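You operate a simulated robot arm through the tools that you are given. There is no shell and no other tool. Be economical: measure what you need, move in short steps, check, and stop when the job is done.

The job below is to be done with a simulated robot arm. You get a single attempt, and the scene is never put back.

JOB
Rinse the tall blue mug and stand it on the drainer.
Fine: no suds left on it; use the cold tap and turn it off after.

The check looks at the end state, three seconds after you hand in, the way a careful person would. Anything else that was tipped, shoved, dropped, spilled or broken makes it a failure.

ROBOT AND FRAMES
A 6-joint arm with a two-finger parallel gripper, fixed in place. Base frame: the origin is at the foot of the arm, x ahead of it, y to its left, z up; the work surface is at about z = 0.91. Lengths are in m, angles in degrees, forces in N, time in s.
With the tool pointing down near the work surface it reaches from about 0.36 to 0.76 m from the base axis. Its first joint turns from -66.0 to 66.0 degrees. Payload 2.45 kg.
The tool frame sits at the grasp point between the pads (the TCP): z along the fingers, y along the line on which they close. The tips reach 0.024 m beyond it. Largest opening 0.068 m; finger width 0.017, thickness 0.01; the body of the gripper, 0.04 by 0.07 m, starts 0.041 m behind the TCP.
Orientation is told as [roll, pitch, yaw] about the base's x, y, z axes, in that order, counted from this pose: with the fingers straight down and closing along the base's y, the tool's x points along the base's -x, its y along +y and its z along -z.

CONTROLS
- The arm moves only by the tool drive_tool. Its argument "moves" is a list of rows, each a list of 7 numbers: the shift along the base's x, y, z in units of 20 mm (1.0 is 20 mm), then the turn, a rotation vector about the base's x, y, z in units of 4 degrees (1.0 is 4 degrees), then the opening, from 0 (shut) to 1 (fully open). In form: [[tx, ty, tz, rx, ry, rz, fingers], ...]. A call has 1 to 10 rows; each row shifts and turns the commanded pose from where the row before left it. A call with a number of a shift or a turn outside -1 to 1 is refused whole. A row lasts 0.2 s, in which the tool goes at most 0.05 m and 8.6 degrees; a call with a longer step from one row to the next is refused whole, and so is a gripper value outside its range. Where a pose cannot be reached the arm comes as near as it can. A force on the tool above 40 N (or 10 N above the force at the start of the call, whichever is more), or a blocked arm, ends the call early, and 0.2 s more pass. The fingers move at their own pace (about 0.108 m/s each) and stop on an object; they squeeze with about 21 N. The grip force told is the motor's: it shows also when the fingers shut on nothing. Time passes only in rows, and 0.2 s behind the last, so rows that do not move let the fingers close. It gives the time, the measured TCP pose, the force on the tool (base axes), the opening and the grip force at its end, in the units of the frame above (readings bear some noise).
- Cameras (640 x 400 px; columns grow to the right, rows downward): "scene" is fixed at [0.1609, 0.4071, 1.4631]; the picture's right is [-0.82, -0.57, 0.00], its down [-0.28, 0.41, -0.87] and it looks along [0.49, -0.71, -0.50] (base axes); focal length 370 px, centre (320, 200). "wrist" rides on the gripper at [-0.032, 0, -0.039] in the tool frame; the picture's right is [0.00, -1.00, 0.00], its down [0.97, 0.00, -0.24] and it looks along [0.24, 0.00, 0.97] (tool axes); focal length 218 px, centre (320, 200). There is no depth. A picture from a camera that has moved, and an enlarged one, comes with that camera's place and axes in the base frame and with its lens. The place of the scene camera against the robot may be out by one fixed shift of up to 0.012 m in any direction.
- capture(camera): a new picture of that camera. No time passes.
- inspect(camera, box): a new picture of the part [left, top, right, bottom] of that camera's present view, enlarged. No time passes.
- finish_job(): hands the job in; it is judged then, once.

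Go step by step. Nothing tells you positions but the pictures and the camera data: compare them with the known pose of the tool, close in by small moves and look again before you grip or let go. The budget is 120 turns and 76 pictures, counting those below and the enlarged ones. Unless the task says otherwise, let go and move clear before handing in, and close with one line.

The tools are called after "Emit:" by a JSON object that holds its "fn" and its "kwargs". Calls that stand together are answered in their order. drive_tool: Moves the arm, as the interface text tells. Its arguments: {"type":"object","properties":{"moves":{"type":"array","items":{"type":"array","items":{"type":"number"}}}},"required":["moves"]} The other tools are called the same way: capture (camera) takes a picture; inspect (camera, box) takes an enlarged picture of a part of a camera's view; finish_job () hands the job in.

At the start:

```text
t: 0.0
position: [0.4142, -0.2129, 1.2276]
orientation: [0.0, -0.1, 0.0]
force: [1.4, 0.6, 0.3]
grip_width: 0.0683
grasp_force: 0.1
```

scene: 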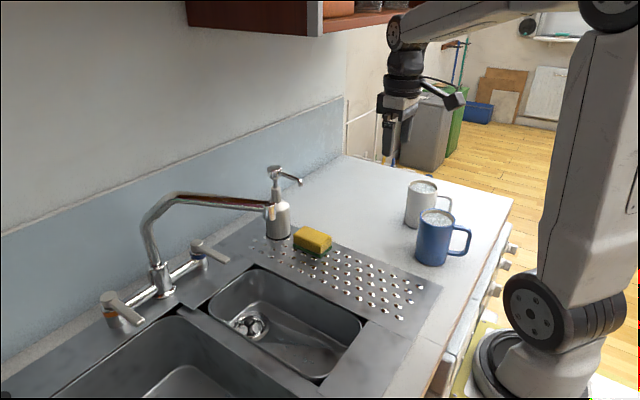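
wrist: 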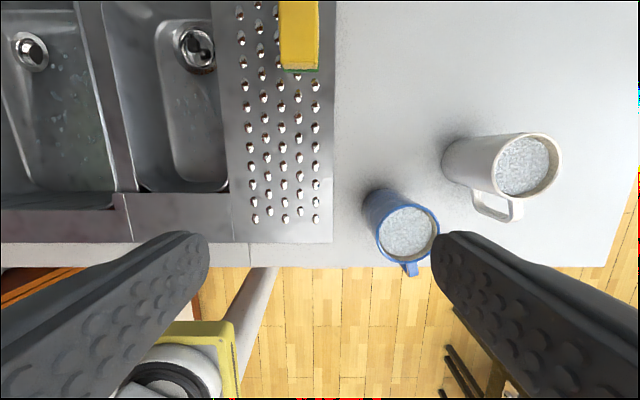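

I see a blue and a white mug, both with suds, on the counter right of the drainer, and the tap with two handles at the sink. I'll look closer before moving.

Emit:
{"fn": "inspect", "kwargs": {"camera": "scene", "box": [80, 160, 320, 340]}}

Emit:
{"fn": "inspect", "kwargs": {"camera": "scene", "box": [360, 150, 520, 290]}}

Emit:
{"fn": "inspect", "kwargs": {"camera": "wrist", "box": [340, 110, 580, 290]}}

```text
2.22 times, centred on (200, 250) of scene
camera zoom: at [0.1609, 0.4071, 1.4631], right [-0.82, -0.57, 0.0], down [-0.28, 0.41, -0.87], along [0.49, -0.71, -0.5], focal length 823 px, centre (587, 89)
```

zoom: 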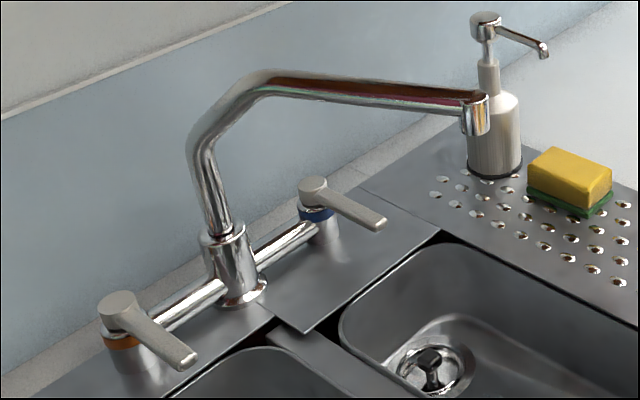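

```text
2.86 times, centred on (440, 220) of scene
camera zoom: at [0.1609, 0.4071, 1.4631], right [-0.82, -0.57, 0.0], down [-0.28, 0.41, -0.87], along [0.49, -0.71, -0.5], focal length 1058 px, centre (-23, 143)
```

zoom: 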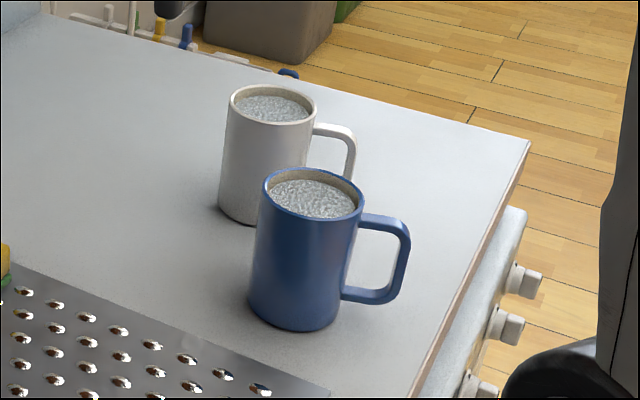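

```text
2.22 times, centred on (460, 200) of wrist
camera zoom: at [0.4457, -0.2129, 1.2671], right [0.0, -1.0, 0.0], down [-0.97, 0.0, 0.24], along [-0.24, 0.0, -0.97], focal length 485 px, centre (9, 200)
```

zoom: 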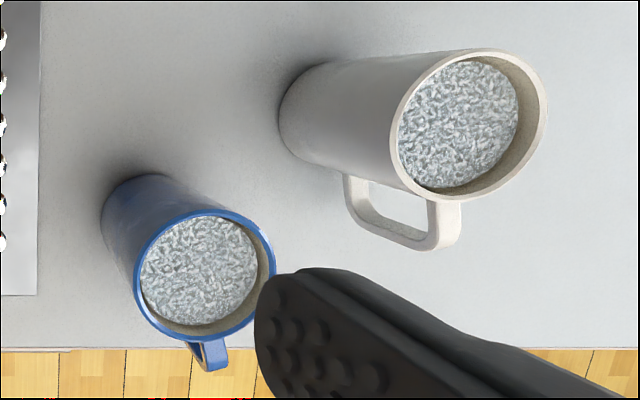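

The blue mug's outer width looks like ~0.08 m, wider than the gripper, so it'll be by handle or rim. Cold tap is the blue‑banded lever. I'll move over towards the sink, tilting the wrist camera forward to view the tap.

Emit:
{"fn": "drive_tool", "kwargs": {"moves": [[-0.5, 1, 0.2, 0, -1, 0, 1], [-0.5, 1, 0.2, 0, -1, 0, 1], [-0.5, 1, 0.2, 0, -1, 0, 1], [-0.5, 1, 0.2, 0, -1, 0, 1], [0, 1, 0.2, 0, -1, 0, 1], [0, 1, 0.2, 0, -1, 0, 1], [0, 1, 0, 0, -1, 0, 1], [0, 1, 0, 0, -1, 0, 1], [0, 1, 0, 0, -1, 0, 1], [0, 1, 0, 0, -1, 0, 1]]}}

Emit:
{"fn": "capture", "kwargs": {"camera": "wrist"}}

Emit:
{"fn": "capture", "kwargs": {"camera": "scene"}}

```text
t: 2.2
position: [0.4752, -0.058, 1.2282]
orientation: [0.0, -40.0, 0.0]
force: [0.3, 0.5, 0.2]
grip_width: 0.0679
grasp_force: 0.0
out of reach, approached as far as the arm can: row 4, 5, 6, 7, 8, 9, 10
```

```text
70 pictures are left
camera wrist: at [0.4739, -0.0589, 1.2772], right [0.0, -1.0, 0.0], down [-0.9, 0.0, -0.44], along [0.44, 0.0, -0.9], focal length 218 px, centre (320, 200)
```

wrist: 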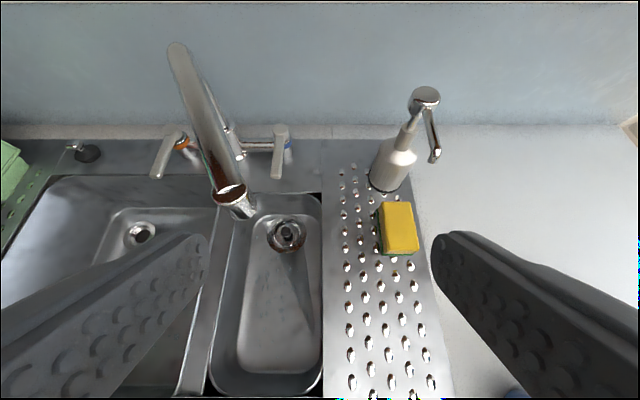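

```text
69 pictures are left
```

scene: 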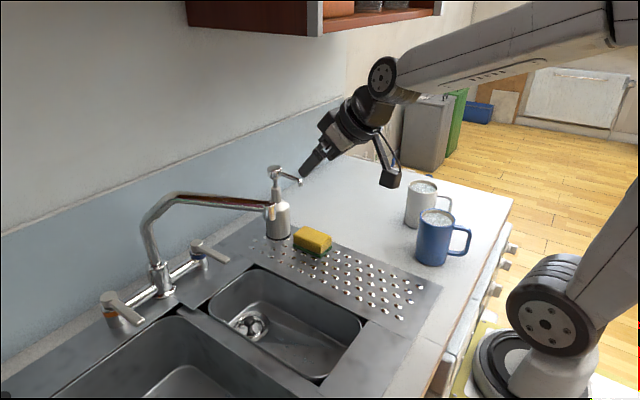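

Tap outlet is at about (0.545, 0.012, 1.11) over the right bowl; cold lever runs from pivot (0.77, 0.013) to tip (0.672, 0.016) at z≈0.96, pointing at the robot. I'll return to upright, move toward it, and lean the tool to stay clear of the spout.

Emit:
{"fn": "drive_tool", "kwargs": {"moves": [[1, 0, 0, 0, 1, 0, 0.7], [1, 0, 0, 0, 1, 0, 0.7], [1, -0.5, 0, 0, 1, 0, 0.7], [1, -0.5, 0, 0, 1, 0, 0.7], [1, -0.5, 0, 0, 1, 0, 0.7], [1, -0.5, 0, 0, 1, 0, 0.7], [0, 0, 0, 0, 1, 0, 0.7], [0, 0, 0, 0, 1, 0, 0.7], [0, 0, 0, 0, 1, 0, 0.7], [0, 0, 0, 0, 1, 0, 0.7]]}}

```text
t: 4.5
position: [0.5423, -0.0845, 1.2232]
orientation: [1.9, 3.3, -0.5]
force: [-0.2, 0.9, -0.6]
grip_width: 0.0475
grasp_force: 0.0
stopped in row 10: the arm was blocked; the commanded pose is now the measured one
```

The call ended as "blocked" with no force; let me look at what's near.

Emit:
{"fn": "capture", "kwargs": {"camera": "scene"}}

Emit:
{"fn": "capture", "kwargs": {"camera": "wrist"}}

```text
68 pictures are left
```

scene: 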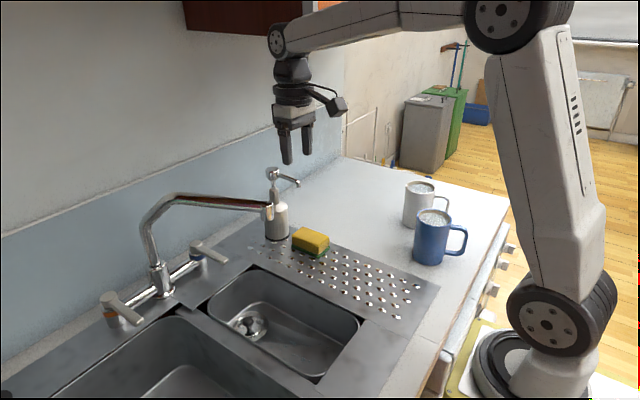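

```text
67 pictures are left
camera wrist: at [0.5762, -0.0867, 1.2599], right [-0.01, -1.0, -0.03], down [-0.96, 0.0, 0.3], along [-0.3, 0.03, -0.95], focal length 218 px, centre (320, 200)
```

wrist: 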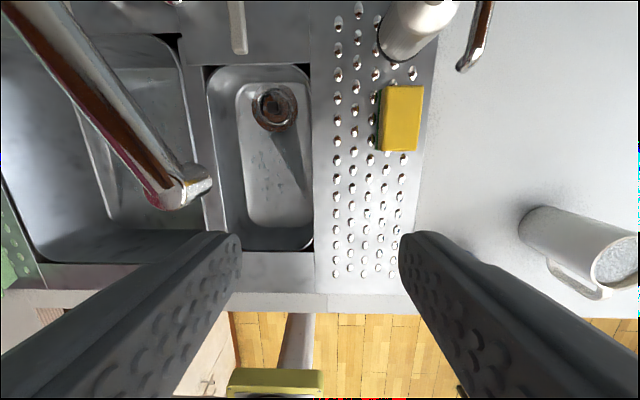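

The forearm seems to have met the wall cupboard (bottom ≈1.39, front ≈x 0.51, y < -0.1). I'll back off and drop lower before going forward.

Emit:
{"fn": "drive_tool", "kwargs": {"moves": [[-1, 0, -0.5, 0, -0.8, 0, 0.7], [-1, 0, -1, -0.5, 0, 0, 0.7], [0, 0, -1, 0, 0, 0, 0.7], [0, 0, -1, 0, 0, 0, 0.7], [0, 0, -1, 0, 0, 0, 0.7], [0, 0, -1, 0, 0, 0, 0.7], [0, 0, -1, 0, 0, 0, 0.7]]}}

```text
t: 6.1
position: [0.5194, -0.0901, 1.085]
orientation: [-0.3, 0.6, -0.5]
force: [-1.0, -0.8, -0.4]
grip_width: 0.0476
grasp_force: 0.1
```

Clear now. Forward beneath the cupboard to near the cold lever, leaning the tool.

Emit:
{"fn": "drive_tool", "kwargs": {"moves": [[0.9, 0, 0, 0, 0, 0, 0.7], [0.9, 0, 0, 1, 0, 0, 0.7], [0.9, 0, 0, 1, 0, 0, 0.7], [0.9, 0.2, 0, 1, 0, 0, 0.7], [0.9, 0.2, 0, 1, 0, 0, 0.7], [0.9, 0.3, 0, 1, 0, 0, 0.7], [0.9, 0.3, 0, 0, 0, 0, 0.7], [0.9, 0.3, 0, 0, 0, 0, 0.7]]}}

Emit:
{"fn": "capture", "kwargs": {"camera": "wrist"}}

Emit:
{"fn": "capture", "kwargs": {"camera": "scene"}}

```text
t: 7.9
position: [0.664, -0.0651, 1.0857]
orientation: [19.8, 0.8, -0.3]
force: [-0.5, -0.2, 0.2]
grip_width: 0.0477
grasp_force: 0.1
```

```text
66 pictures are left
camera wrist: at [0.6957, -0.0782, 1.1208], right [-0.01, -0.94, -0.34], down [-0.97, -0.08, 0.24], along [-0.25, 0.33, -0.91], focal length 218 px, centre (320, 200)
```

wrist: 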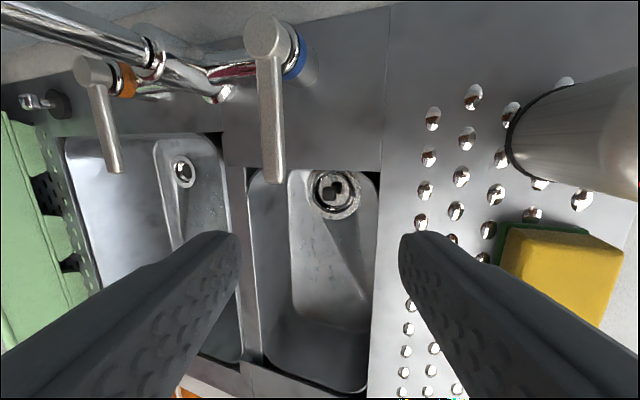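

```text
65 pictures are left
```

scene: 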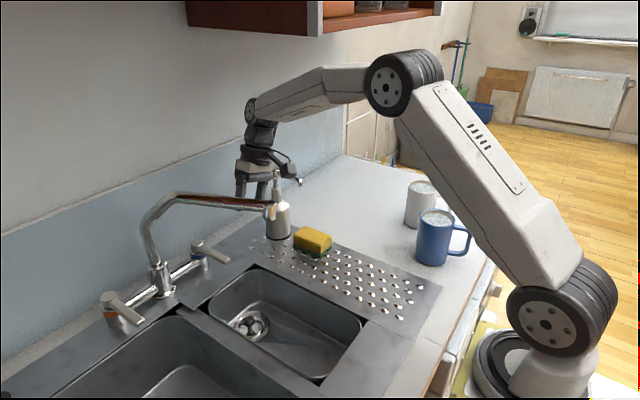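

The lever is confirmed at y≈0.02. Descend with the fingers straddling it.

Emit:
{"fn": "drive_tool", "kwargs": {"moves": [[0.2, 0.7, -0.9, 0, 0, 0, 0.7], [0.2, 0.7, -0.9, 0, 0, 0, 0.7], [0.2, 0.7, -0.9, 0, 0, 0, 0.7], [0.2, 0.7, -0.9, 0, 0, 0, 0.7], [0.2, 0.7, -0.9, 0, 0, 0, 0.7], [0.2, 0.7, -0.9, 0, 0, 0, 0.7]]}}

Emit:
{"fn": "capture", "kwargs": {"camera": "wrist"}}

Emit:
{"fn": "inspect", "kwargs": {"camera": "scene", "box": [120, 140, 320, 300]}}

```text
t: 9.3
position: [0.689, 0.0201, 0.9774]
orientation: [19.6, 0.6, -0.2]
force: [0.3, -0.5, 0.1]
grip_width: 0.0477
grasp_force: 0.0
```

```text
64 pictures are left
camera wrist: at [0.7207, 0.0073, 1.013], right [-0.01, -0.94, -0.34], down [-0.97, -0.08, 0.24], along [-0.25, 0.33, -0.91], focal length 218 px, centre (320, 200)
```

wrist: 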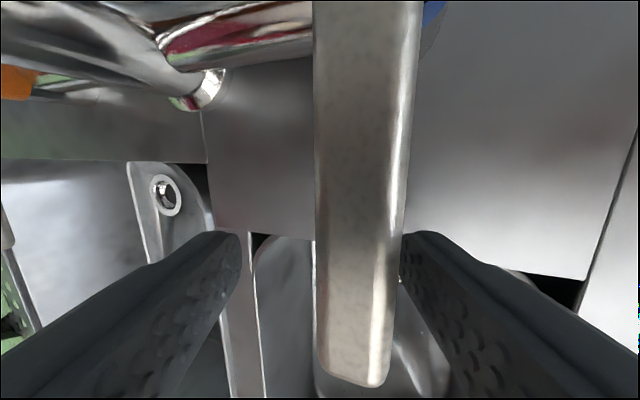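

```text
2.50 times, centred on (220, 220) of scene
camera zoom: at [0.1609, 0.4071, 1.4631], right [-0.82, -0.57, 0.0], down [-0.28, 0.41, -0.87], along [0.49, -0.71, -0.5], focal length 926 px, centre (570, 150)
```

zoom: 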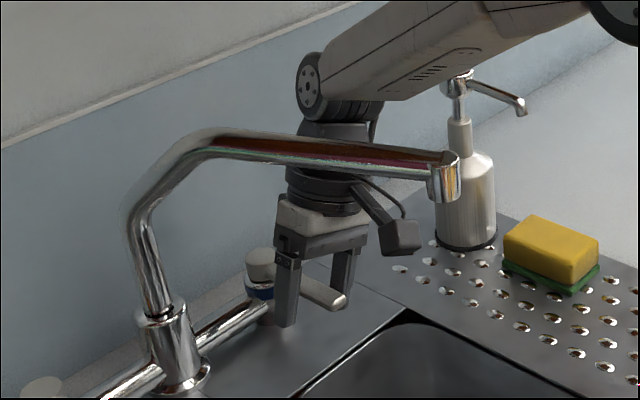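

The lever sits between the fingers. Lower a little and sweep gently toward -y (outward).

Emit:
{"fn": "drive_tool", "kwargs": {"moves": [[0, 0, -0.4, 0, 0, 0, 0.7], [0, -0.6, 0, 0, 0, 0, 0.7], [0, -0.6, 0, 0, 0, 0, 0.7], [0.1, -0.6, 0, 0, 0, 0.5, 0.7], [0.1, -0.6, 0, 0, 0, 1, 0.7], [0.2, -0.6, 0, 0, 0, 1, 0.7]]}}

Emit:
{"fn": "capture", "kwargs": {"camera": "wrist"}}

Emit:
{"fn": "inspect", "kwargs": {"camera": "scene", "box": [120, 140, 360, 340]}}

```text
t: 10.7
position: [0.6958, -0.0407, 0.9705]
orientation: [19.6, 0.6, 9.8]
force: [0.9, -3.6, 0.5]
grip_width: 0.0529
grasp_force: 3.2
```

```text
62 pictures are left
camera wrist: at [0.7291, -0.0494, 1.0058], right [0.16, -0.93, -0.33], down [-0.94, -0.24, 0.24], along [-0.3, 0.28, -0.91], focal length 218 px, centre (320, 200)
```

wrist: 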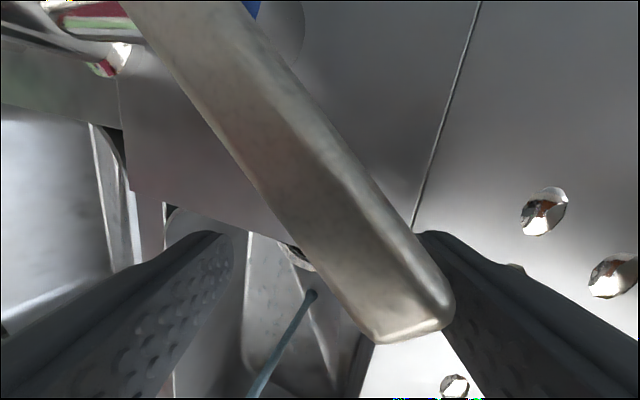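

```text
2.00 times, centred on (240, 240) of scene
camera zoom: at [0.161, 0.4069, 1.4631], right [-0.82, -0.57, 0.0], down [-0.28, 0.41, -0.87], along [0.49, -0.71, -0.5], focal length 740 px, centre (480, 120)
```

zoom: 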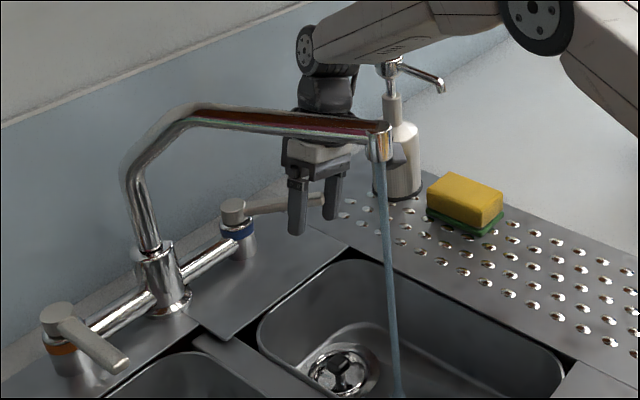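

Cold water is running into the right bowl. Open the fingers and retreat up along the tool axis, then back.

Emit:
{"fn": "drive_tool", "kwargs": {"moves": [[0, 0, 0, 0, 0, 0, 1], [0.1, -0.35, 0.9, 0, 0, 0, 1], [0.1, -0.35, 0.9, 0, 0, 0, 1], [0, -0.35, 0.9, 0, 0, 0, 1], [0, -0.35, 0.9, -0.5, 0, 0, 1], [-0.5, -0.3, 0.9, -1, 0, 0, 1], [-1, 0, 0.9, -1, 0, 0, 1], [-1, 0, 0, -1, 0, 0, 1], [-1, 0, 0, -1, 0, 0, 1], [-1, 0, 0, -0.4, 0, 0, 1]]}}

Emit:
{"fn": "inspect", "kwargs": {"camera": "scene", "box": [80, 100, 480, 350]}}

```text
t: 12.9
position: [0.6075, -0.073, 1.0766]
orientation: [0.4, 4.0, 9.0]
force: [0.0, 0.1, -0.6]
grip_width: 0.0679
grasp_force: 0.0
```

```text
1.60 times, centred on (280, 225) of scene
camera zoom: at [0.1609, 0.4071, 1.4631], right [-0.82, -0.57, 0.0], down [-0.28, 0.41, -0.87], along [0.49, -0.71, -0.5], focal length 592 px, centre (384, 160)
```

zoom: 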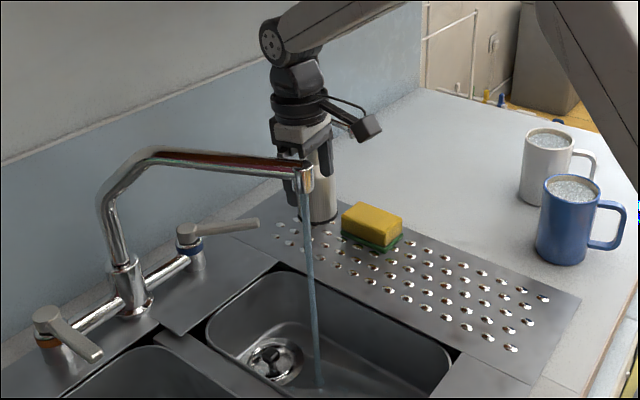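

Retreat further and head to the blue mug's handle.

Emit:
{"fn": "drive_tool", "kwargs": {"moves": [[-1, -0.3, 0.3, 0, -0.5, 0, 1], [-1, -0.3, 0.3, 0, -0.5, 0, 1], [-1, -0.3, 0.3, 0, 0, 0, 1], [-1, -0.3, 0.3, 0, 0, 0, 1], [-1, -0.3, 0.3, 0, 0, 0, 1], [-1, -0.5, 0.3, 0, 0, 0, 1], [-1, -1, 0.3, 0, 0, 0, 1], [-1, -1, 0.3, 0, 0, 0, 1], [-1, -1, 0.3, 0, 0, 0, 1], [-1, -1, 0.3, 0, 0, 0, 1]]}}

Emit:
{"fn": "drive_tool", "kwargs": {"moves": [[-0.6, -1, 0, 0, 0, 0, 1], [-0.6, -1, 0, 0, 0, 0, 1], [-0.6, -1, 0, 0, 0, 0.5, 1], [-0.6, -1, 0, 0, 0, 0.5, 1], [-0.4, -1, 0, 0, 0, 0.5, 1], [-0.4, -1, 0, 0, 0, 0, 1]]}}

Emit:
{"fn": "capture", "kwargs": {"camera": "wrist"}}

Emit:
{"fn": "capture", "kwargs": {"camera": "scene"}}

```text
t: 15.1
position: [0.4084, -0.1957, 1.1375]
orientation: [-0.3, 0.0, 9.1]
force: [1.3, 0.2, 0.6]
grip_width: 0.068
grasp_force: 0.1
```

```text
t: 16.5
position: [0.343, -0.3133, 1.1374]
orientation: [-0.4, -0.1, 15.0]
force: [0.3, -0.4, -0.2]
grip_width: 0.0677
grasp_force: 0.1
```

```text
59 pictures are left
camera wrist: at [0.3732, -0.3052, 1.1754], right [0.26, -0.97, 0.01], down [-0.94, -0.25, 0.24], along [-0.23, -0.07, -0.97], focal length 218 px, centre (320, 200)
```

wrist: 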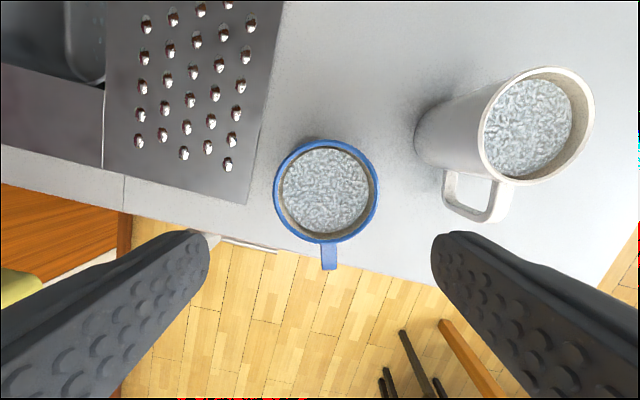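

```text
58 pictures are left
```

scene: 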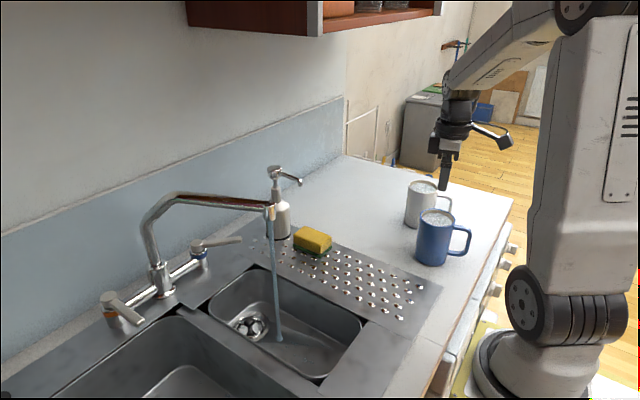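

Handle points along (-0.955, -0.296) from mug centre (0.343, -0.321). I'll go above the handle bar (~0.275, -0.342) and look.

Emit:
{"fn": "drive_tool", "kwargs": {"moves": [[-0.85, -0.35, 0, 0, 0, 0.3, 1], [-0.85, -0.35, 0, 0, 0, 0, 1], [-0.85, -0.35, 0, 0, 0, 0, 1], [-0.85, -0.35, 0, 0, 0, 0, 1], [0, 0, -1, 0, 0, 0, 1], [0, 0, -1, 0, 0, 0, 1], [0, 0, -0.9, 0, 0, 0, 1]]}}

Emit:
{"fn": "capture", "kwargs": {"camera": "wrist"}}

Emit:
{"fn": "inspect", "kwargs": {"camera": "scene", "box": [380, 140, 540, 290]}}

```text
t: 18.1
position: [0.2789, -0.3417, 1.0789]
orientation: [-0.5, 0.0, 16.2]
force: [-0.2, 0.3, -0.8]
grip_width: 0.0681
grasp_force: 0.2
```

```text
57 pictures are left
camera wrist: at [0.3094, -0.333, 1.1165], right [0.28, -0.96, 0.01], down [-0.93, -0.27, 0.24], along [-0.23, -0.07, -0.97], focal length 218 px, centre (320, 200)
```

wrist: 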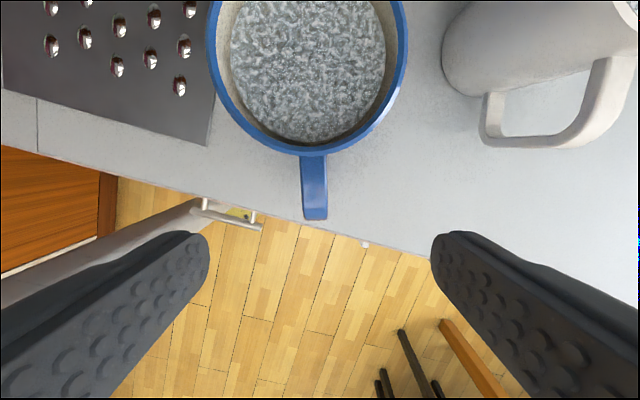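

```text
2.67 times, centred on (460, 215) of scene
camera zoom: at [0.1609, 0.4071, 1.4631], right [-0.82, -0.57, 0.0], down [-0.28, 0.41, -0.87], along [0.49, -0.71, -0.5], focal length 987 px, centre (-53, 160)
```

zoom: 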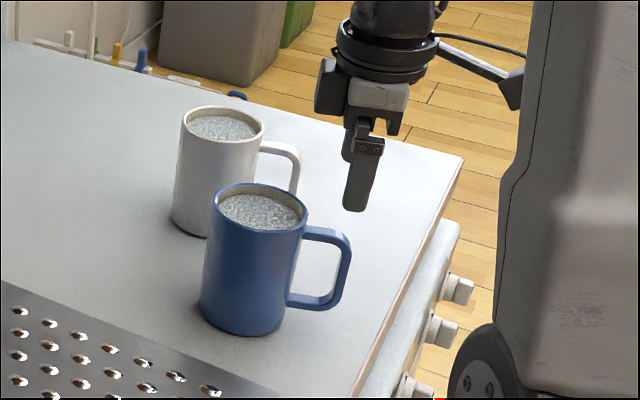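

Aligned over the handle. Descend in two stages with the fingers open.

Emit:
{"fn": "drive_tool", "kwargs": {"moves": [[-0.2, 0, -0.9, 0, 0, 0, 1], [-0.1, 0, -0.9, 0, 0, 0, 1], [0, 0, -0.9, 0, 0, 0, 1], [0, 0, -0.9, 0, 0, 0, 1], [0, 0, -0.9, 0, 0, 0, 1], [0, 0, -0.9, 0, 0, 0, 1]]}}

Emit:
{"fn": "capture", "kwargs": {"camera": "wrist"}}

Emit:
{"fn": "inspect", "kwargs": {"camera": "scene", "box": [380, 140, 540, 290]}}

```text
t: 19.5
position: [0.2786, -0.3413, 0.9807]
orientation: [-0.8, 0.0, 16.2]
force: [-6.8, 7.0, 18.8]
grip_width: 0.0683
grasp_force: 0.1
out of reach, approached as far as the arm can: row 1
stopped in row 6: the force on the tool passed its limit (the readings are from after the stop); the commanded pose is now the measured one
```

```text
55 pictures are left
camera wrist: at [0.3082, -0.3317, 1.0192], right [0.28, -0.96, 0.01], down [-0.93, -0.27, 0.24], along [-0.23, -0.08, -0.97], focal length 218 px, centre (320, 200)
```

wrist: 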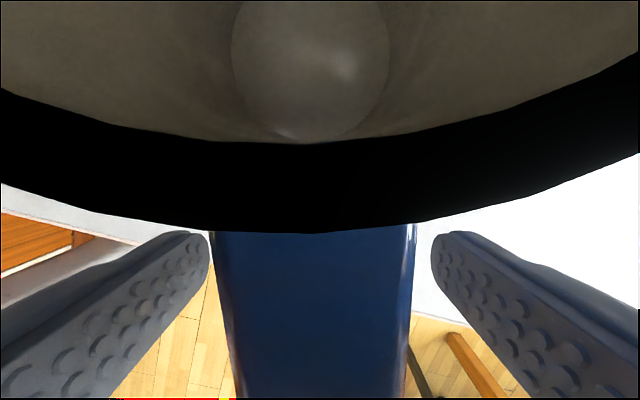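

```text
2.67 times, centred on (460, 215) of scene
camera zoom: at [0.1605, 0.4075, 1.463], right [-0.82, -0.57, 0.0], down [-0.28, 0.41, -0.87], along [0.49, -0.71, -0.5], focal length 987 px, centre (-53, 160)
```

zoom: 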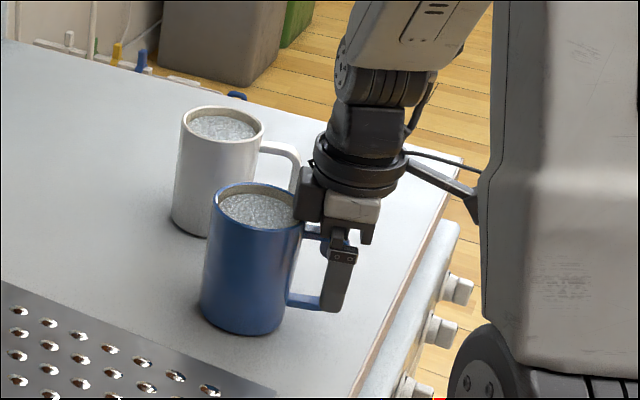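

The wrist camera housing touched the mug rim lightly. I'll lift about 6 mm and grip the handle there, which still covers the bar.

Emit:
{"fn": "drive_tool", "kwargs": {"moves": [[-0.1, -0.05, 0.3, 0, 0, 0, 1], [0, 0, 0, 0, 0, 0, 1]]}}

Emit:
{"fn": "inspect", "kwargs": {"camera": "scene", "box": [400, 170, 500, 280]}}

Emit:
{"fn": "capture", "kwargs": {"camera": "wrist"}}

```text
t: 20.1
position: [0.2783, -0.3403, 0.9866]
orientation: [-0.6, 0.1, 16.3]
force: [0.1, 0.5, 0.4]
grip_width: 0.0681
grasp_force: 0.1
```

```text
3.64 times, centred on (450, 225) of scene
camera zoom: at [0.1609, 0.4071, 1.4631], right [-0.82, -0.57, 0.0], down [-0.28, 0.41, -0.87], along [0.49, -0.71, -0.5], focal length 1346 px, centre (-153, 109)
```

zoom: 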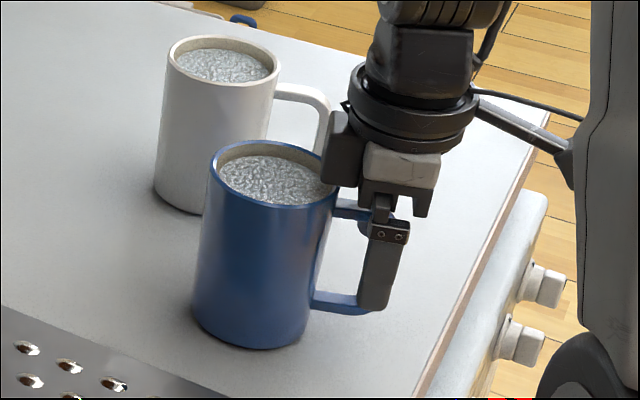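

```text
52 pictures are left
camera wrist: at [0.3086, -0.3315, 1.0242], right [0.28, -0.96, 0.01], down [-0.93, -0.27, 0.24], along [-0.23, -0.08, -0.97], focal length 218 px, centre (320, 200)
```

wrist: 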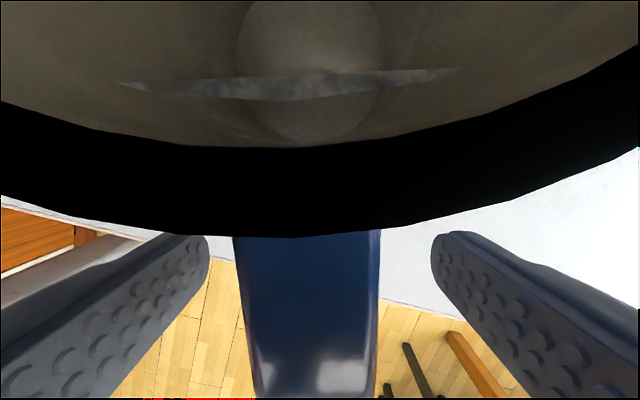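

Good. Centre 2 mm and close on the handle.

Emit:
{"fn": "drive_tool", "kwargs": {"moves": [[0, 0.1, 0, 0, 0, 0, 0.8], [0, 0, 0, 0, 0, 0, 0.5], [0, 0, 0, 0, 0, 0, 0], [0, 0, 0, 0, 0, 0, 0], [0, 0, 0, 0, 0, 0, 0]]}}

Emit:
{"fn": "inspect", "kwargs": {"camera": "scene", "box": [400, 170, 500, 280]}}

```text
t: 21.3
position: [0.2781, -0.3382, 0.9864]
orientation: [-0.6, 0.0, 16.2]
force: [-2.8, 2.1, 3.1]
grip_width: 0.0143
grasp_force: 20.7
```

```text
3.64 times, centred on (450, 225) of scene
camera zoom: at [0.1608, 0.4072, 1.4631], right [-0.82, -0.57, 0.0], down [-0.28, 0.41, -0.87], along [0.49, -0.71, -0.5], focal length 1346 px, centre (-153, 109)
```

zoom: 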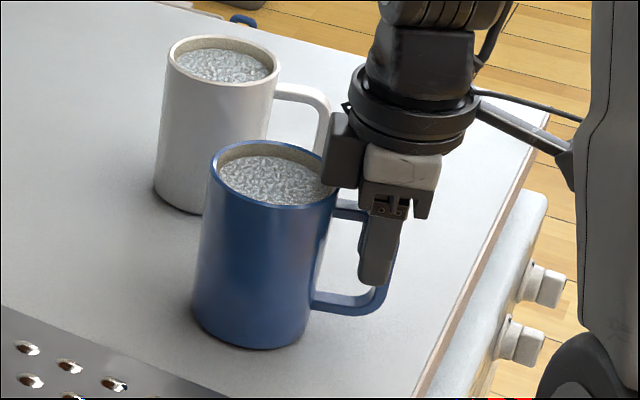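

Gripped at 14 mm. Lift slowly and check for tilt.

Emit:
{"fn": "drive_tool", "kwargs": {"moves": [[0, 0, 0.3, 0, 0, 0, 0], [0, 0, 0.4, 0, 0, 0, 0], [0, 0, 0.5, 0, 0, 0, 0], [0, 0, 0.6, 0, 0, 0, 0], [0, 0, 0.6, 0, 0, 0, 0]]}}

Emit:
{"fn": "inspect", "kwargs": {"camera": "scene", "box": [380, 140, 520, 280]}}

```text
t: 22.5
position: [0.2781, -0.3404, 1.0333]
orientation: [-0.5, 0.3, 16.4]
force: [0.0, -0.7, -2.2]
grip_width: 0.0141
grasp_force: 20.9
```

```text
2.86 times, centred on (450, 210) of scene
camera zoom: at [0.1609, 0.4071, 1.4631], right [-0.82, -0.57, 0.0], down [-0.28, 0.41, -0.87], along [0.49, -0.71, -0.5], focal length 1058 px, centre (-51, 171)
```

zoom: 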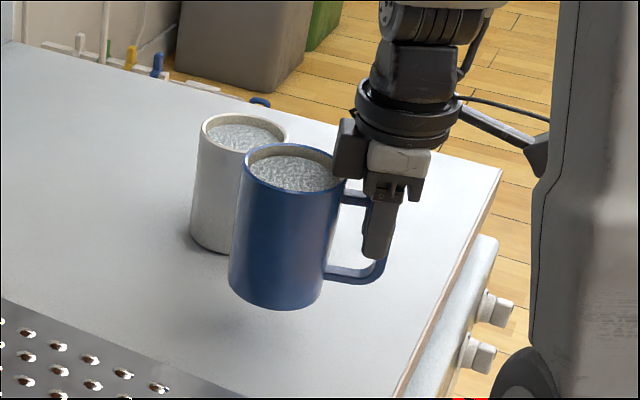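

Holding well and level. Carry it upright over the drainer toward the right bowl.

Emit:
{"fn": "drive_tool", "kwargs": {"moves": [[0.4, 0.5, 0.3, 0, 0, -0.2, 0], [0.5, 0.8, 0.2, 0, 0, -0.2, 0], [0.5, 0.9, 0, 0, 0, -0.2, 0], [0.5, 0.9, 0, 0, 0, -0.2, 0], [0.5, 0.9, 0, 0, 0, -0.2, 0], [0.5, 0.9, 0, 0, 0, -0.2, 0], [0.5, 0.9, 0, 0, 0, -0.2, 0], [0.5, 0.9, 0, 0, 0, -0.2, 0], [0.5, 0.9, 0, 0, 0, -0.2, 0], [0.4, 0.6, 0, 0, 0, -0.2, 0]]}}

Emit:
{"fn": "capture", "kwargs": {"camera": "scene"}}

```text
t: 24.7
position: [0.3721, -0.175, 1.043]
orientation: [-0.6, -0.1, 8.1]
force: [-1.0, 0.7, -2.6]
grip_width: 0.0138
grasp_force: 21.1
```

```text
49 pictures are left
```

scene: 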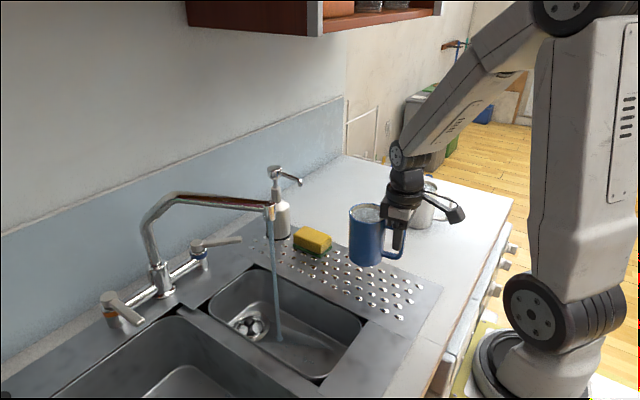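

Continue over the bowl, stopping just short of the stream.

Emit:
{"fn": "drive_tool", "kwargs": {"moves": [[0.3, 0.9, 0, 0, 0, -0.2, 0], [0.3, 0.9, 0, 0, 0, -0.2, 0], [0.3, 0.9, 0, 0, 0, -0.2, 0], [0.3, 0.9, 0, 0, 0, -0.2, 0], [0.3, 0.9, 0, 0, 0, -0.2, 0], [0.3, 0.9, 0, 0, 0, -0.2, 0], [0.3, 0.9, 0, 0, 0, -0.2, 0], [0.3, 0.9, 0, 0, 0, -0.2, 0], [0.2, 0.9, 0, 0, 0, -0.2, 0], [0, 0.7, 0, 0, 0, -0.2, 0]]}}

Emit:
{"fn": "capture", "kwargs": {"camera": "scene"}}

Emit:
{"fn": "capture", "kwargs": {"camera": "wrist"}}

```text
t: 26.9
position: [0.424, 0.0018, 1.0432]
orientation: [-0.6, 0.0, 0.2]
force: [-0.2, -0.2, -2.4]
grip_width: 0.0142
grasp_force: 21.1
```

```text
48 pictures are left
```

scene: 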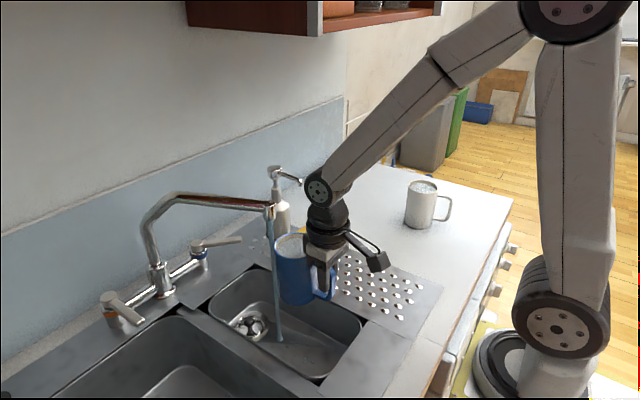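

```text
47 pictures are left
camera wrist: at [0.4555, 0.0015, 1.0817], right [0.0, -1.0, 0.01], down [-0.97, 0.0, 0.24], along [-0.24, -0.01, -0.97], focal length 218 px, centre (320, 200)
```

wrist: 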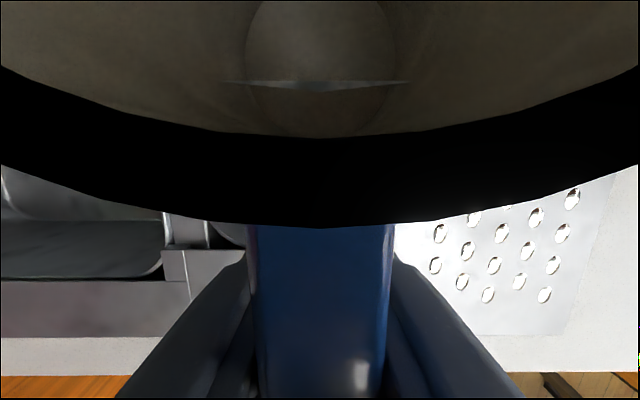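

Over the bowl beside the stream. Lower and then slide the mouth under the stream.

Emit:
{"fn": "drive_tool", "kwargs": {"moves": [[0, 0.1, -0.7, 0, 0, 0, 0], [0, 0.1, -0.7, 0, 0, 0, 0], [0, 0.1, -0.7, 0, 0, 0, 0], [0, 0.1, -0.7, 0, 0, 0, 0], [0.5, 0, -0.4, 0, 0, 0, 0], [0.5, 0, 0, 0, 0, 0, 0], [0.5, 0, 0, 0, 0, 0, 0], [0.3, 0, 0, 0, 0, 0, 0]]}}

Emit:
{"fn": "inspect", "kwargs": {"camera": "scene", "box": [180, 160, 400, 360]}}

```text
t: 28.7
position: [0.4597, 0.0076, 0.98]
orientation: [-0.6, 0.0, 0.2]
force: [-0.2, 0.8, -3.1]
grip_width: 0.0138
grasp_force: 21.1
```

```text
2.00 times, centred on (290, 260) of scene
camera zoom: at [0.1609, 0.4071, 1.4631], right [-0.82, -0.57, 0.0], down [-0.28, 0.41, -0.87], along [0.49, -0.71, -0.5], focal length 740 px, centre (380, 80)
```

zoom: 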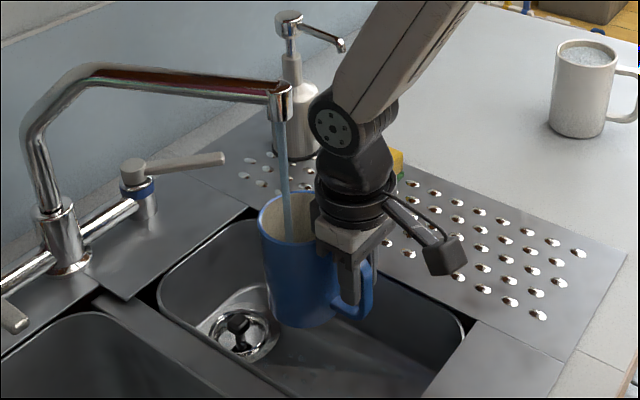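

The stream enters the mug. Hold it there for a couple of seconds.

Emit:
{"fn": "drive_tool", "kwargs": {"moves": [[0, 0, 0, 0, 0, 0, 0], [0, 0, 0, 0, 0, 0, 0], [0, 0, 0, 0, 0, 0, 0], [0, 0, 0, 0, 0, 0, 0], [0, 0, 0, 0, 0, 0, 0], [0, 0, 0, 0, 0, 0, 0], [0, 0, 0, 0, 0, 0, 0], [0, 0, 0, 0, 0, 0, 0], [0, 0, 0, 0, 0, 0, 0], [0, 0, 0, 0, 0, 0, 0]]}}

Emit:
{"fn": "inspect", "kwargs": {"camera": "scene", "box": [240, 210, 340, 300]}}

```text
t: 30.9
position: [0.4596, 0.0082, 0.9788]
orientation: [-0.7, 0.0, 0.2]
force: [0.5, 0.1, -5.2]
grip_width: 0.0139
grasp_force: 20.8
```

```text
4.44 times, centred on (290, 255) of scene
camera zoom: at [0.161, 0.4071, 1.4631], right [-0.82, -0.57, 0.0], down [-0.28, 0.41, -0.87], along [0.49, -0.71, -0.5], focal length 1646 px, centre (453, -44)
```

zoom: 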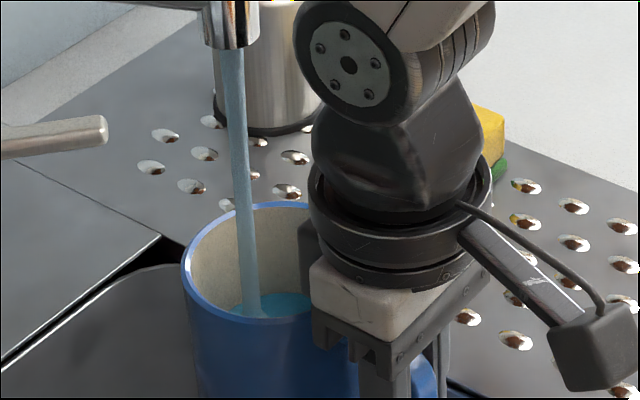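

Suds are displaced and the mug has filled with clean water. Pull it back from the stream, raise a little, and begin tilting so it pours into the bowl.

Emit:
{"fn": "drive_tool", "kwargs": {"moves": [[-0.6, 0, 0, 0, 0, 0, 0], [-0.7, 0, 0, 0, 0, 0, 0], [-0.7, -0.3, 0.3, 0, 0, 0, 0], [-0.4, -0.4, 0.6, 0, 0, 0, 0], [0, -0.4, 0.6, -0.5, 0, 0, 0], [0, 0, 0.4, -1, 0, 0, 0], [0, 0, 0, -1, 0, 0, 0], [0, 0, 0, -1, 0, 0, 0], [0, 0, 0, -1, 0, 0, 0], [0, 0, 0, -1, 0, 0, 0]]}}

Emit:
{"fn": "capture", "kwargs": {"camera": "scene"}}

```text
t: 33.1
position: [0.4119, -0.0128, 1.0184]
orientation: [-22.7, 0.1, 0.2]
force: [-0.5, 0.4, -4.8]
grip_width: 0.014
grasp_force: 21.2
```

```text
44 pictures are left
```

scene: 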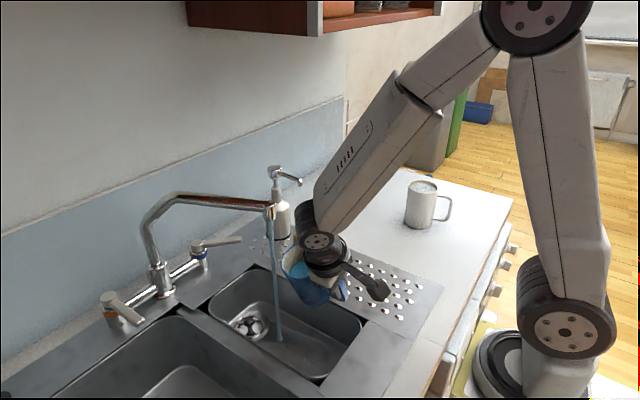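

Tilting works. Continue slowly.

Emit:
{"fn": "drive_tool", "kwargs": {"moves": [[0, 0, 0, -1, 0, 0, 0], [0, 0, 0, -1, 0, 0, 0], [0, 0, 0, -1, 0, 0, 0], [0, 0, 0, -1, 0, 0, 0], [0, 0, 0, -1, 0, 0, 0], [0, 0, 0, -1, 0, 0, 0], [0, 0, 0, -1, 0, 0, 0], [0, 0, 0, -1, 0, 0, 0]]}}

Emit:
{"fn": "capture", "kwargs": {"camera": "scene"}}

```text
t: 34.9
position: [0.4134, -0.0134, 1.0185]
orientation: [-54.8, 0.2, 0.1]
force: [-0.8, -0.1, -4.6]
grip_width: 0.0139
grasp_force: 21.0
```

```text
43 pictures are left
```

scene: 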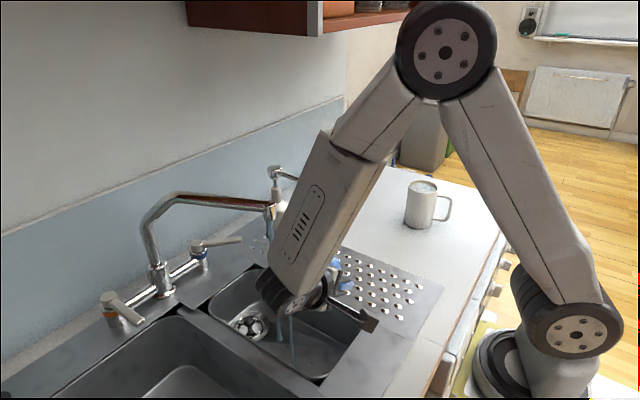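

It's pouring inside the right bowl. Continue toward 90°.

Emit:
{"fn": "drive_tool", "kwargs": {"moves": [[0, 0, 0, -0.6, 0, 0, 0], [0, 0, 0, -0.6, 0, 0, 0], [0, 0, 0, -0.8, 0, 0, 0], [0, 0, 0, -0.8, 0, 0, 0], [0, 0, 0, -1, 0, 0, 0], [0, 0, 0, -1, 0, 0, 0], [0, 0, 0, -1, 0, 0, 0], [0, 0, 0, -1, 0, 0, 0], [0, 0, 0, -1, 0, 0, 0]]}}

Emit:
{"fn": "capture", "kwargs": {"camera": "scene"}}

Emit:
{"fn": "capture", "kwargs": {"camera": "wrist"}}

```text
t: 36.9
position: [0.4126, -0.0139, 1.0191]
orientation: [-85.9, 0.2, 0.1]
force: [-0.8, -0.2, -3.1]
grip_width: 0.0138
grasp_force: 21.7
```

```text
42 pictures are left
```

scene: 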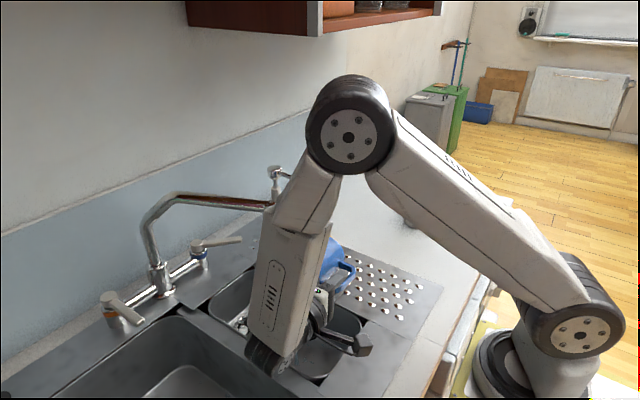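

```text
41 pictures are left
camera wrist: at [0.4443, 0.0249, 1.0201], right [0.0, -0.07, 1.0], down [-0.97, 0.24, 0.02], along [-0.24, -0.97, -0.07], focal length 218 px, centre (320, 200)
```

wrist: 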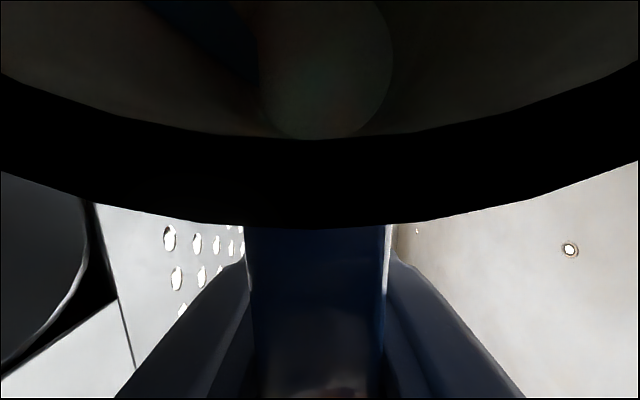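

Nearly emptied. Raise slightly and tilt further past horizontal to drain it fully.

Emit:
{"fn": "drive_tool", "kwargs": {"moves": [[0, 0, 0.5, -1, 0, 0, 0], [0, 0, 0.5, -1, 0, 0, 0], [0, 0, 0.2, -1, 0, 0, 0], [0, 0, 0, -1, 0, 0, 0], [0, 0, 0, -1, 0, 0, 0], [0, 0, 0, 0, 0, 0, 0], [0, 0, 0, 0, 0, 0, 0], [0, 0, 0, 0, 0, 0, 0]]}}

Emit:
{"fn": "capture", "kwargs": {"camera": "scene"}}

Emit:
{"fn": "capture", "kwargs": {"camera": "wrist"}}

```text
t: 38.7
position: [0.4128, -0.0142, 1.0441]
orientation: [-105.7, 0.3, -0.1]
force: [0.2, -0.4, -3.4]
grip_width: 0.014
grasp_force: 20.8
```

```text
40 pictures are left
```

scene: 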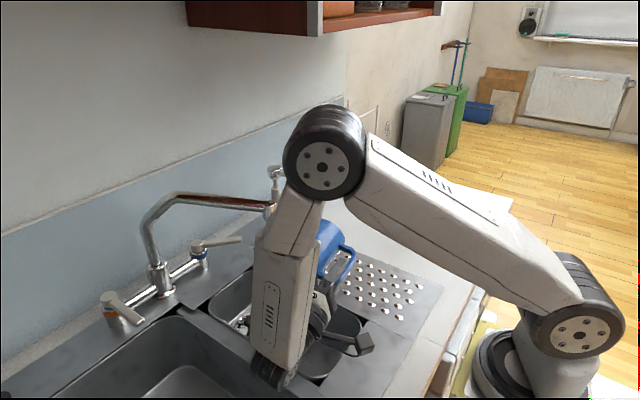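

```text
39 pictures are left
camera wrist: at [0.444, 0.0237, 1.0309], right [0.0, 0.27, 0.96], down [-0.97, 0.23, -0.06], along [-0.24, -0.93, 0.27], focal length 218 px, centre (320, 200)
```

wrist: 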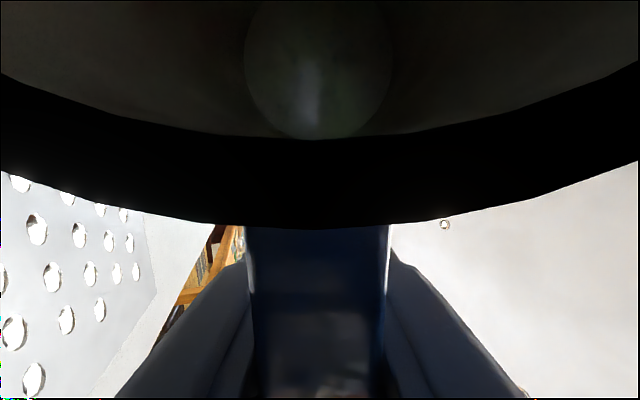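

Drained. Rotate the mug back upright over the bowl.

Emit:
{"fn": "drive_tool", "kwargs": {"moves": [[0, 0, 0, 1, 0, 0, 0], [0, 0, 0, 1, 0, 0, 0], [0, 0, 0, 1, 0, 0, 0], [0, 0, 0, 1, 0, 0, 0], [0, 0, 0, 1, 0, 0, 0], [0, 0, 0, 1, 0, 0, 0], [0, 0, 0, 1, 0, 0, 0], [0, 0, 0, 1, 0, 0, 0], [0, 0, 0, 1, 0, 0, 0], [0, 0, 0, 1, 0, 0, 0]]}}

Emit:
{"fn": "drive_tool", "kwargs": {"moves": [[0, 0, 0, 1, 0, 0, 0], [0, 0, 0, 1, 0, 0, 0], [0, 0, 0, 1, 0, 0, 0], [0, 0, 0, 1, 0, 0, 0], [0, 0, 0, 1, 0, 0, 0], [0, 0, 0, 1, 0, 0, 0], [0, 0, 0, 1, 0, 0, 0], [0, 0, 0, 1, 0, 0, 0], [0, 0, 0, 1, 0, 0, 0], [0, 0, 0, 1, 0, 0, 0]]}}

Emit:
{"fn": "drive_tool", "kwargs": {"moves": [[0, 0, 0, 1, 0, 0, 0], [0, 0, 0, 1, 0, 0, 0], [0, 0, 0, 1, 0, 0, 0], [0, 0, 0, 1, 0, 0, 0], [0, 0, 0, 1, 0, 0, 0], [0, 0, 0, 1, 0, 0, 0], [0, 0, 0, 0.4, 0, 0, 0]]}}

Emit:
{"fn": "capture", "kwargs": {"camera": "scene"}}

Emit:
{"fn": "inspect", "kwargs": {"camera": "scene", "box": [240, 190, 360, 320]}}

```text
t: 40.9
position: [0.4124, -0.0137, 1.0425]
orientation: [-65.7, 0.4, 0.1]
force: [-0.6, 0.0, -3.2]
grip_width: 0.014
grasp_force: 21.4
```

```text
t: 43.1
position: [0.4121, -0.0133, 1.0423]
orientation: [-25.8, 0.2, 0.3]
force: [0.6, 0.2, -2.8]
grip_width: 0.0142
grasp_force: 20.9
```

```text
t: 44.7
position: [0.412, -0.0135, 1.0431]
orientation: [-0.2, 0.0, 0.3]
force: [-0.9, -0.5, -3.0]
grip_width: 0.0142
grasp_force: 21.3
```

```text
38 pictures are left
```

scene: 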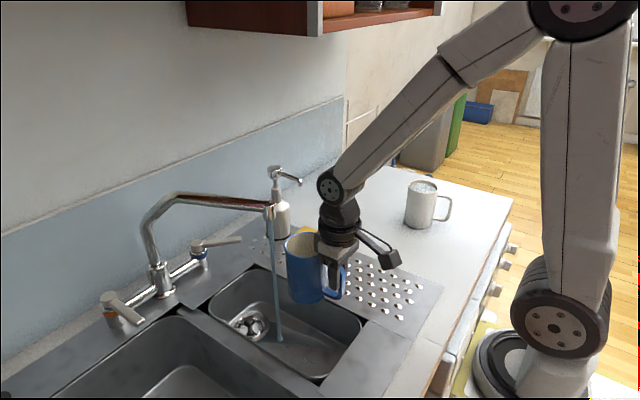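

```text
3.08 times, centred on (300, 255) of scene
camera zoom: at [0.1609, 0.4071, 1.4631], right [-0.82, -0.57, 0.0], down [-0.28, 0.41, -0.87], along [0.49, -0.71, -0.5], focal length 1139 px, centre (382, 31)
```

zoom: 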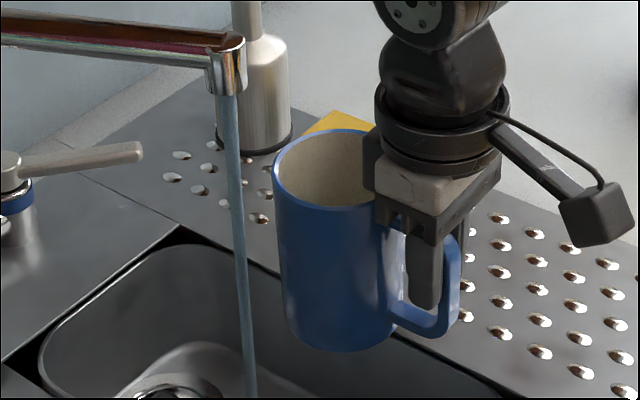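

The mug looks clean and empty. Move it over the drainer, to mug centre ≈(0.45, -0.15).

Emit:
{"fn": "drive_tool", "kwargs": {"moves": [[-0.2, -0.6, 0, 0, 0, 0, 0], [-0.2, -0.9, 0, 0, 0, 0, 0], [-0.2, -0.9, 0, 0, 0, 0, 0], [-0.2, -0.9, 0, 0, 0, 0, 0], [-0.2, -0.9, 0, 0, 0, 0, 0], [-0.2, -0.9, 0, 0, 0, 0, 0], [-0.2, -0.9, 0, 0, 0, 0, 0], [0, -0.8, 0, 0, 0, 0, 0], [0, 0, -0.7, 0, 0, 0, 0], [0, 0, -0.8, 0, 0, 0, 0]]}}

Emit:
{"fn": "capture", "kwargs": {"camera": "scene"}}

Emit:
{"fn": "inspect", "kwargs": {"camera": "scene", "box": [300, 200, 460, 320]}}

```text
t: 46.9
position: [0.3861, -0.1491, 1.0125]
orientation: [-0.2, 0.0, 0.3]
force: [-0.3, 0.2, -2.9]
grip_width: 0.014
grasp_force: 20.4
```

```text
36 pictures are left
```

scene: 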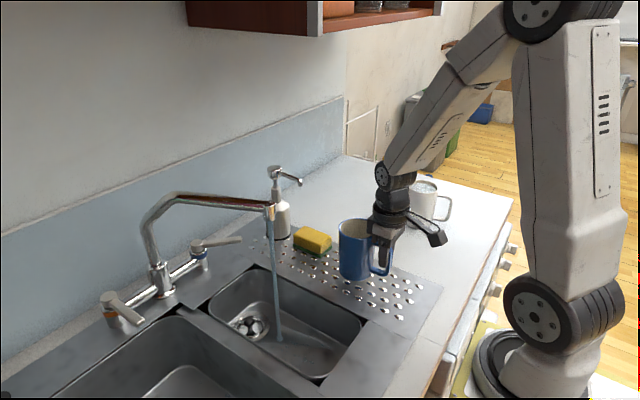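

```text
3.33 times, centred on (380, 260) of scene
camera zoom: at [0.1609, 0.4071, 1.4631], right [-0.82, -0.57, 0.0], down [-0.28, 0.41, -0.87], along [0.49, -0.71, -0.5], focal length 1234 px, centre (120, 0)
```

zoom: 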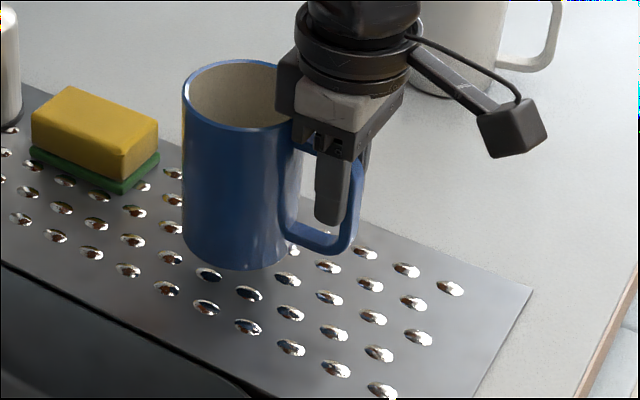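

Lower gently onto the drainer until contact.

Emit:
{"fn": "drive_tool", "kwargs": {"moves": [[0, 0, -0.3, 0, 0, 0, 0], [0, 0, -0.3, 0, 0, 0, 0], [0, 0, -0.2, 0, 0, 0, 0], [0, 0, -0.2, 0, 0, 0, 0]]}}

Emit:
{"fn": "inspect", "kwargs": {"camera": "scene", "box": [300, 200, 460, 320]}}

```text
t: 47.9
position: [0.3849, -0.1492, 0.993]
orientation: [-0.2, 0.1, 0.3]
force: [-0.3, 0.7, -3.4]
grip_width: 0.014
grasp_force: 21.3
```

```text
3.33 times, centred on (380, 260) of scene
camera zoom: at [0.1609, 0.4071, 1.4631], right [-0.82, -0.57, 0.0], down [-0.28, 0.41, -0.87], along [0.49, -0.71, -0.5], focal length 1234 px, centre (120, 0)
```

zoom: 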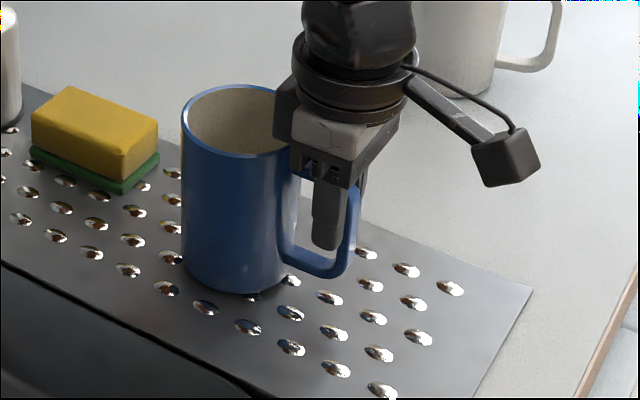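

Emit:
{"fn": "drive_tool", "kwargs": {"moves": [[0, 0, -0.15, 0, 0, 0, 0], [0, 0, -0.1, 0, 0, 0, 0]]}}

```text
t: 48.5
position: [0.384, -0.1499, 0.9873]
orientation: [-0.2, 0.0, 0.3]
force: [-4.2, 1.5, 13.7]
grip_width: 0.0139
grasp_force: 21.3
```

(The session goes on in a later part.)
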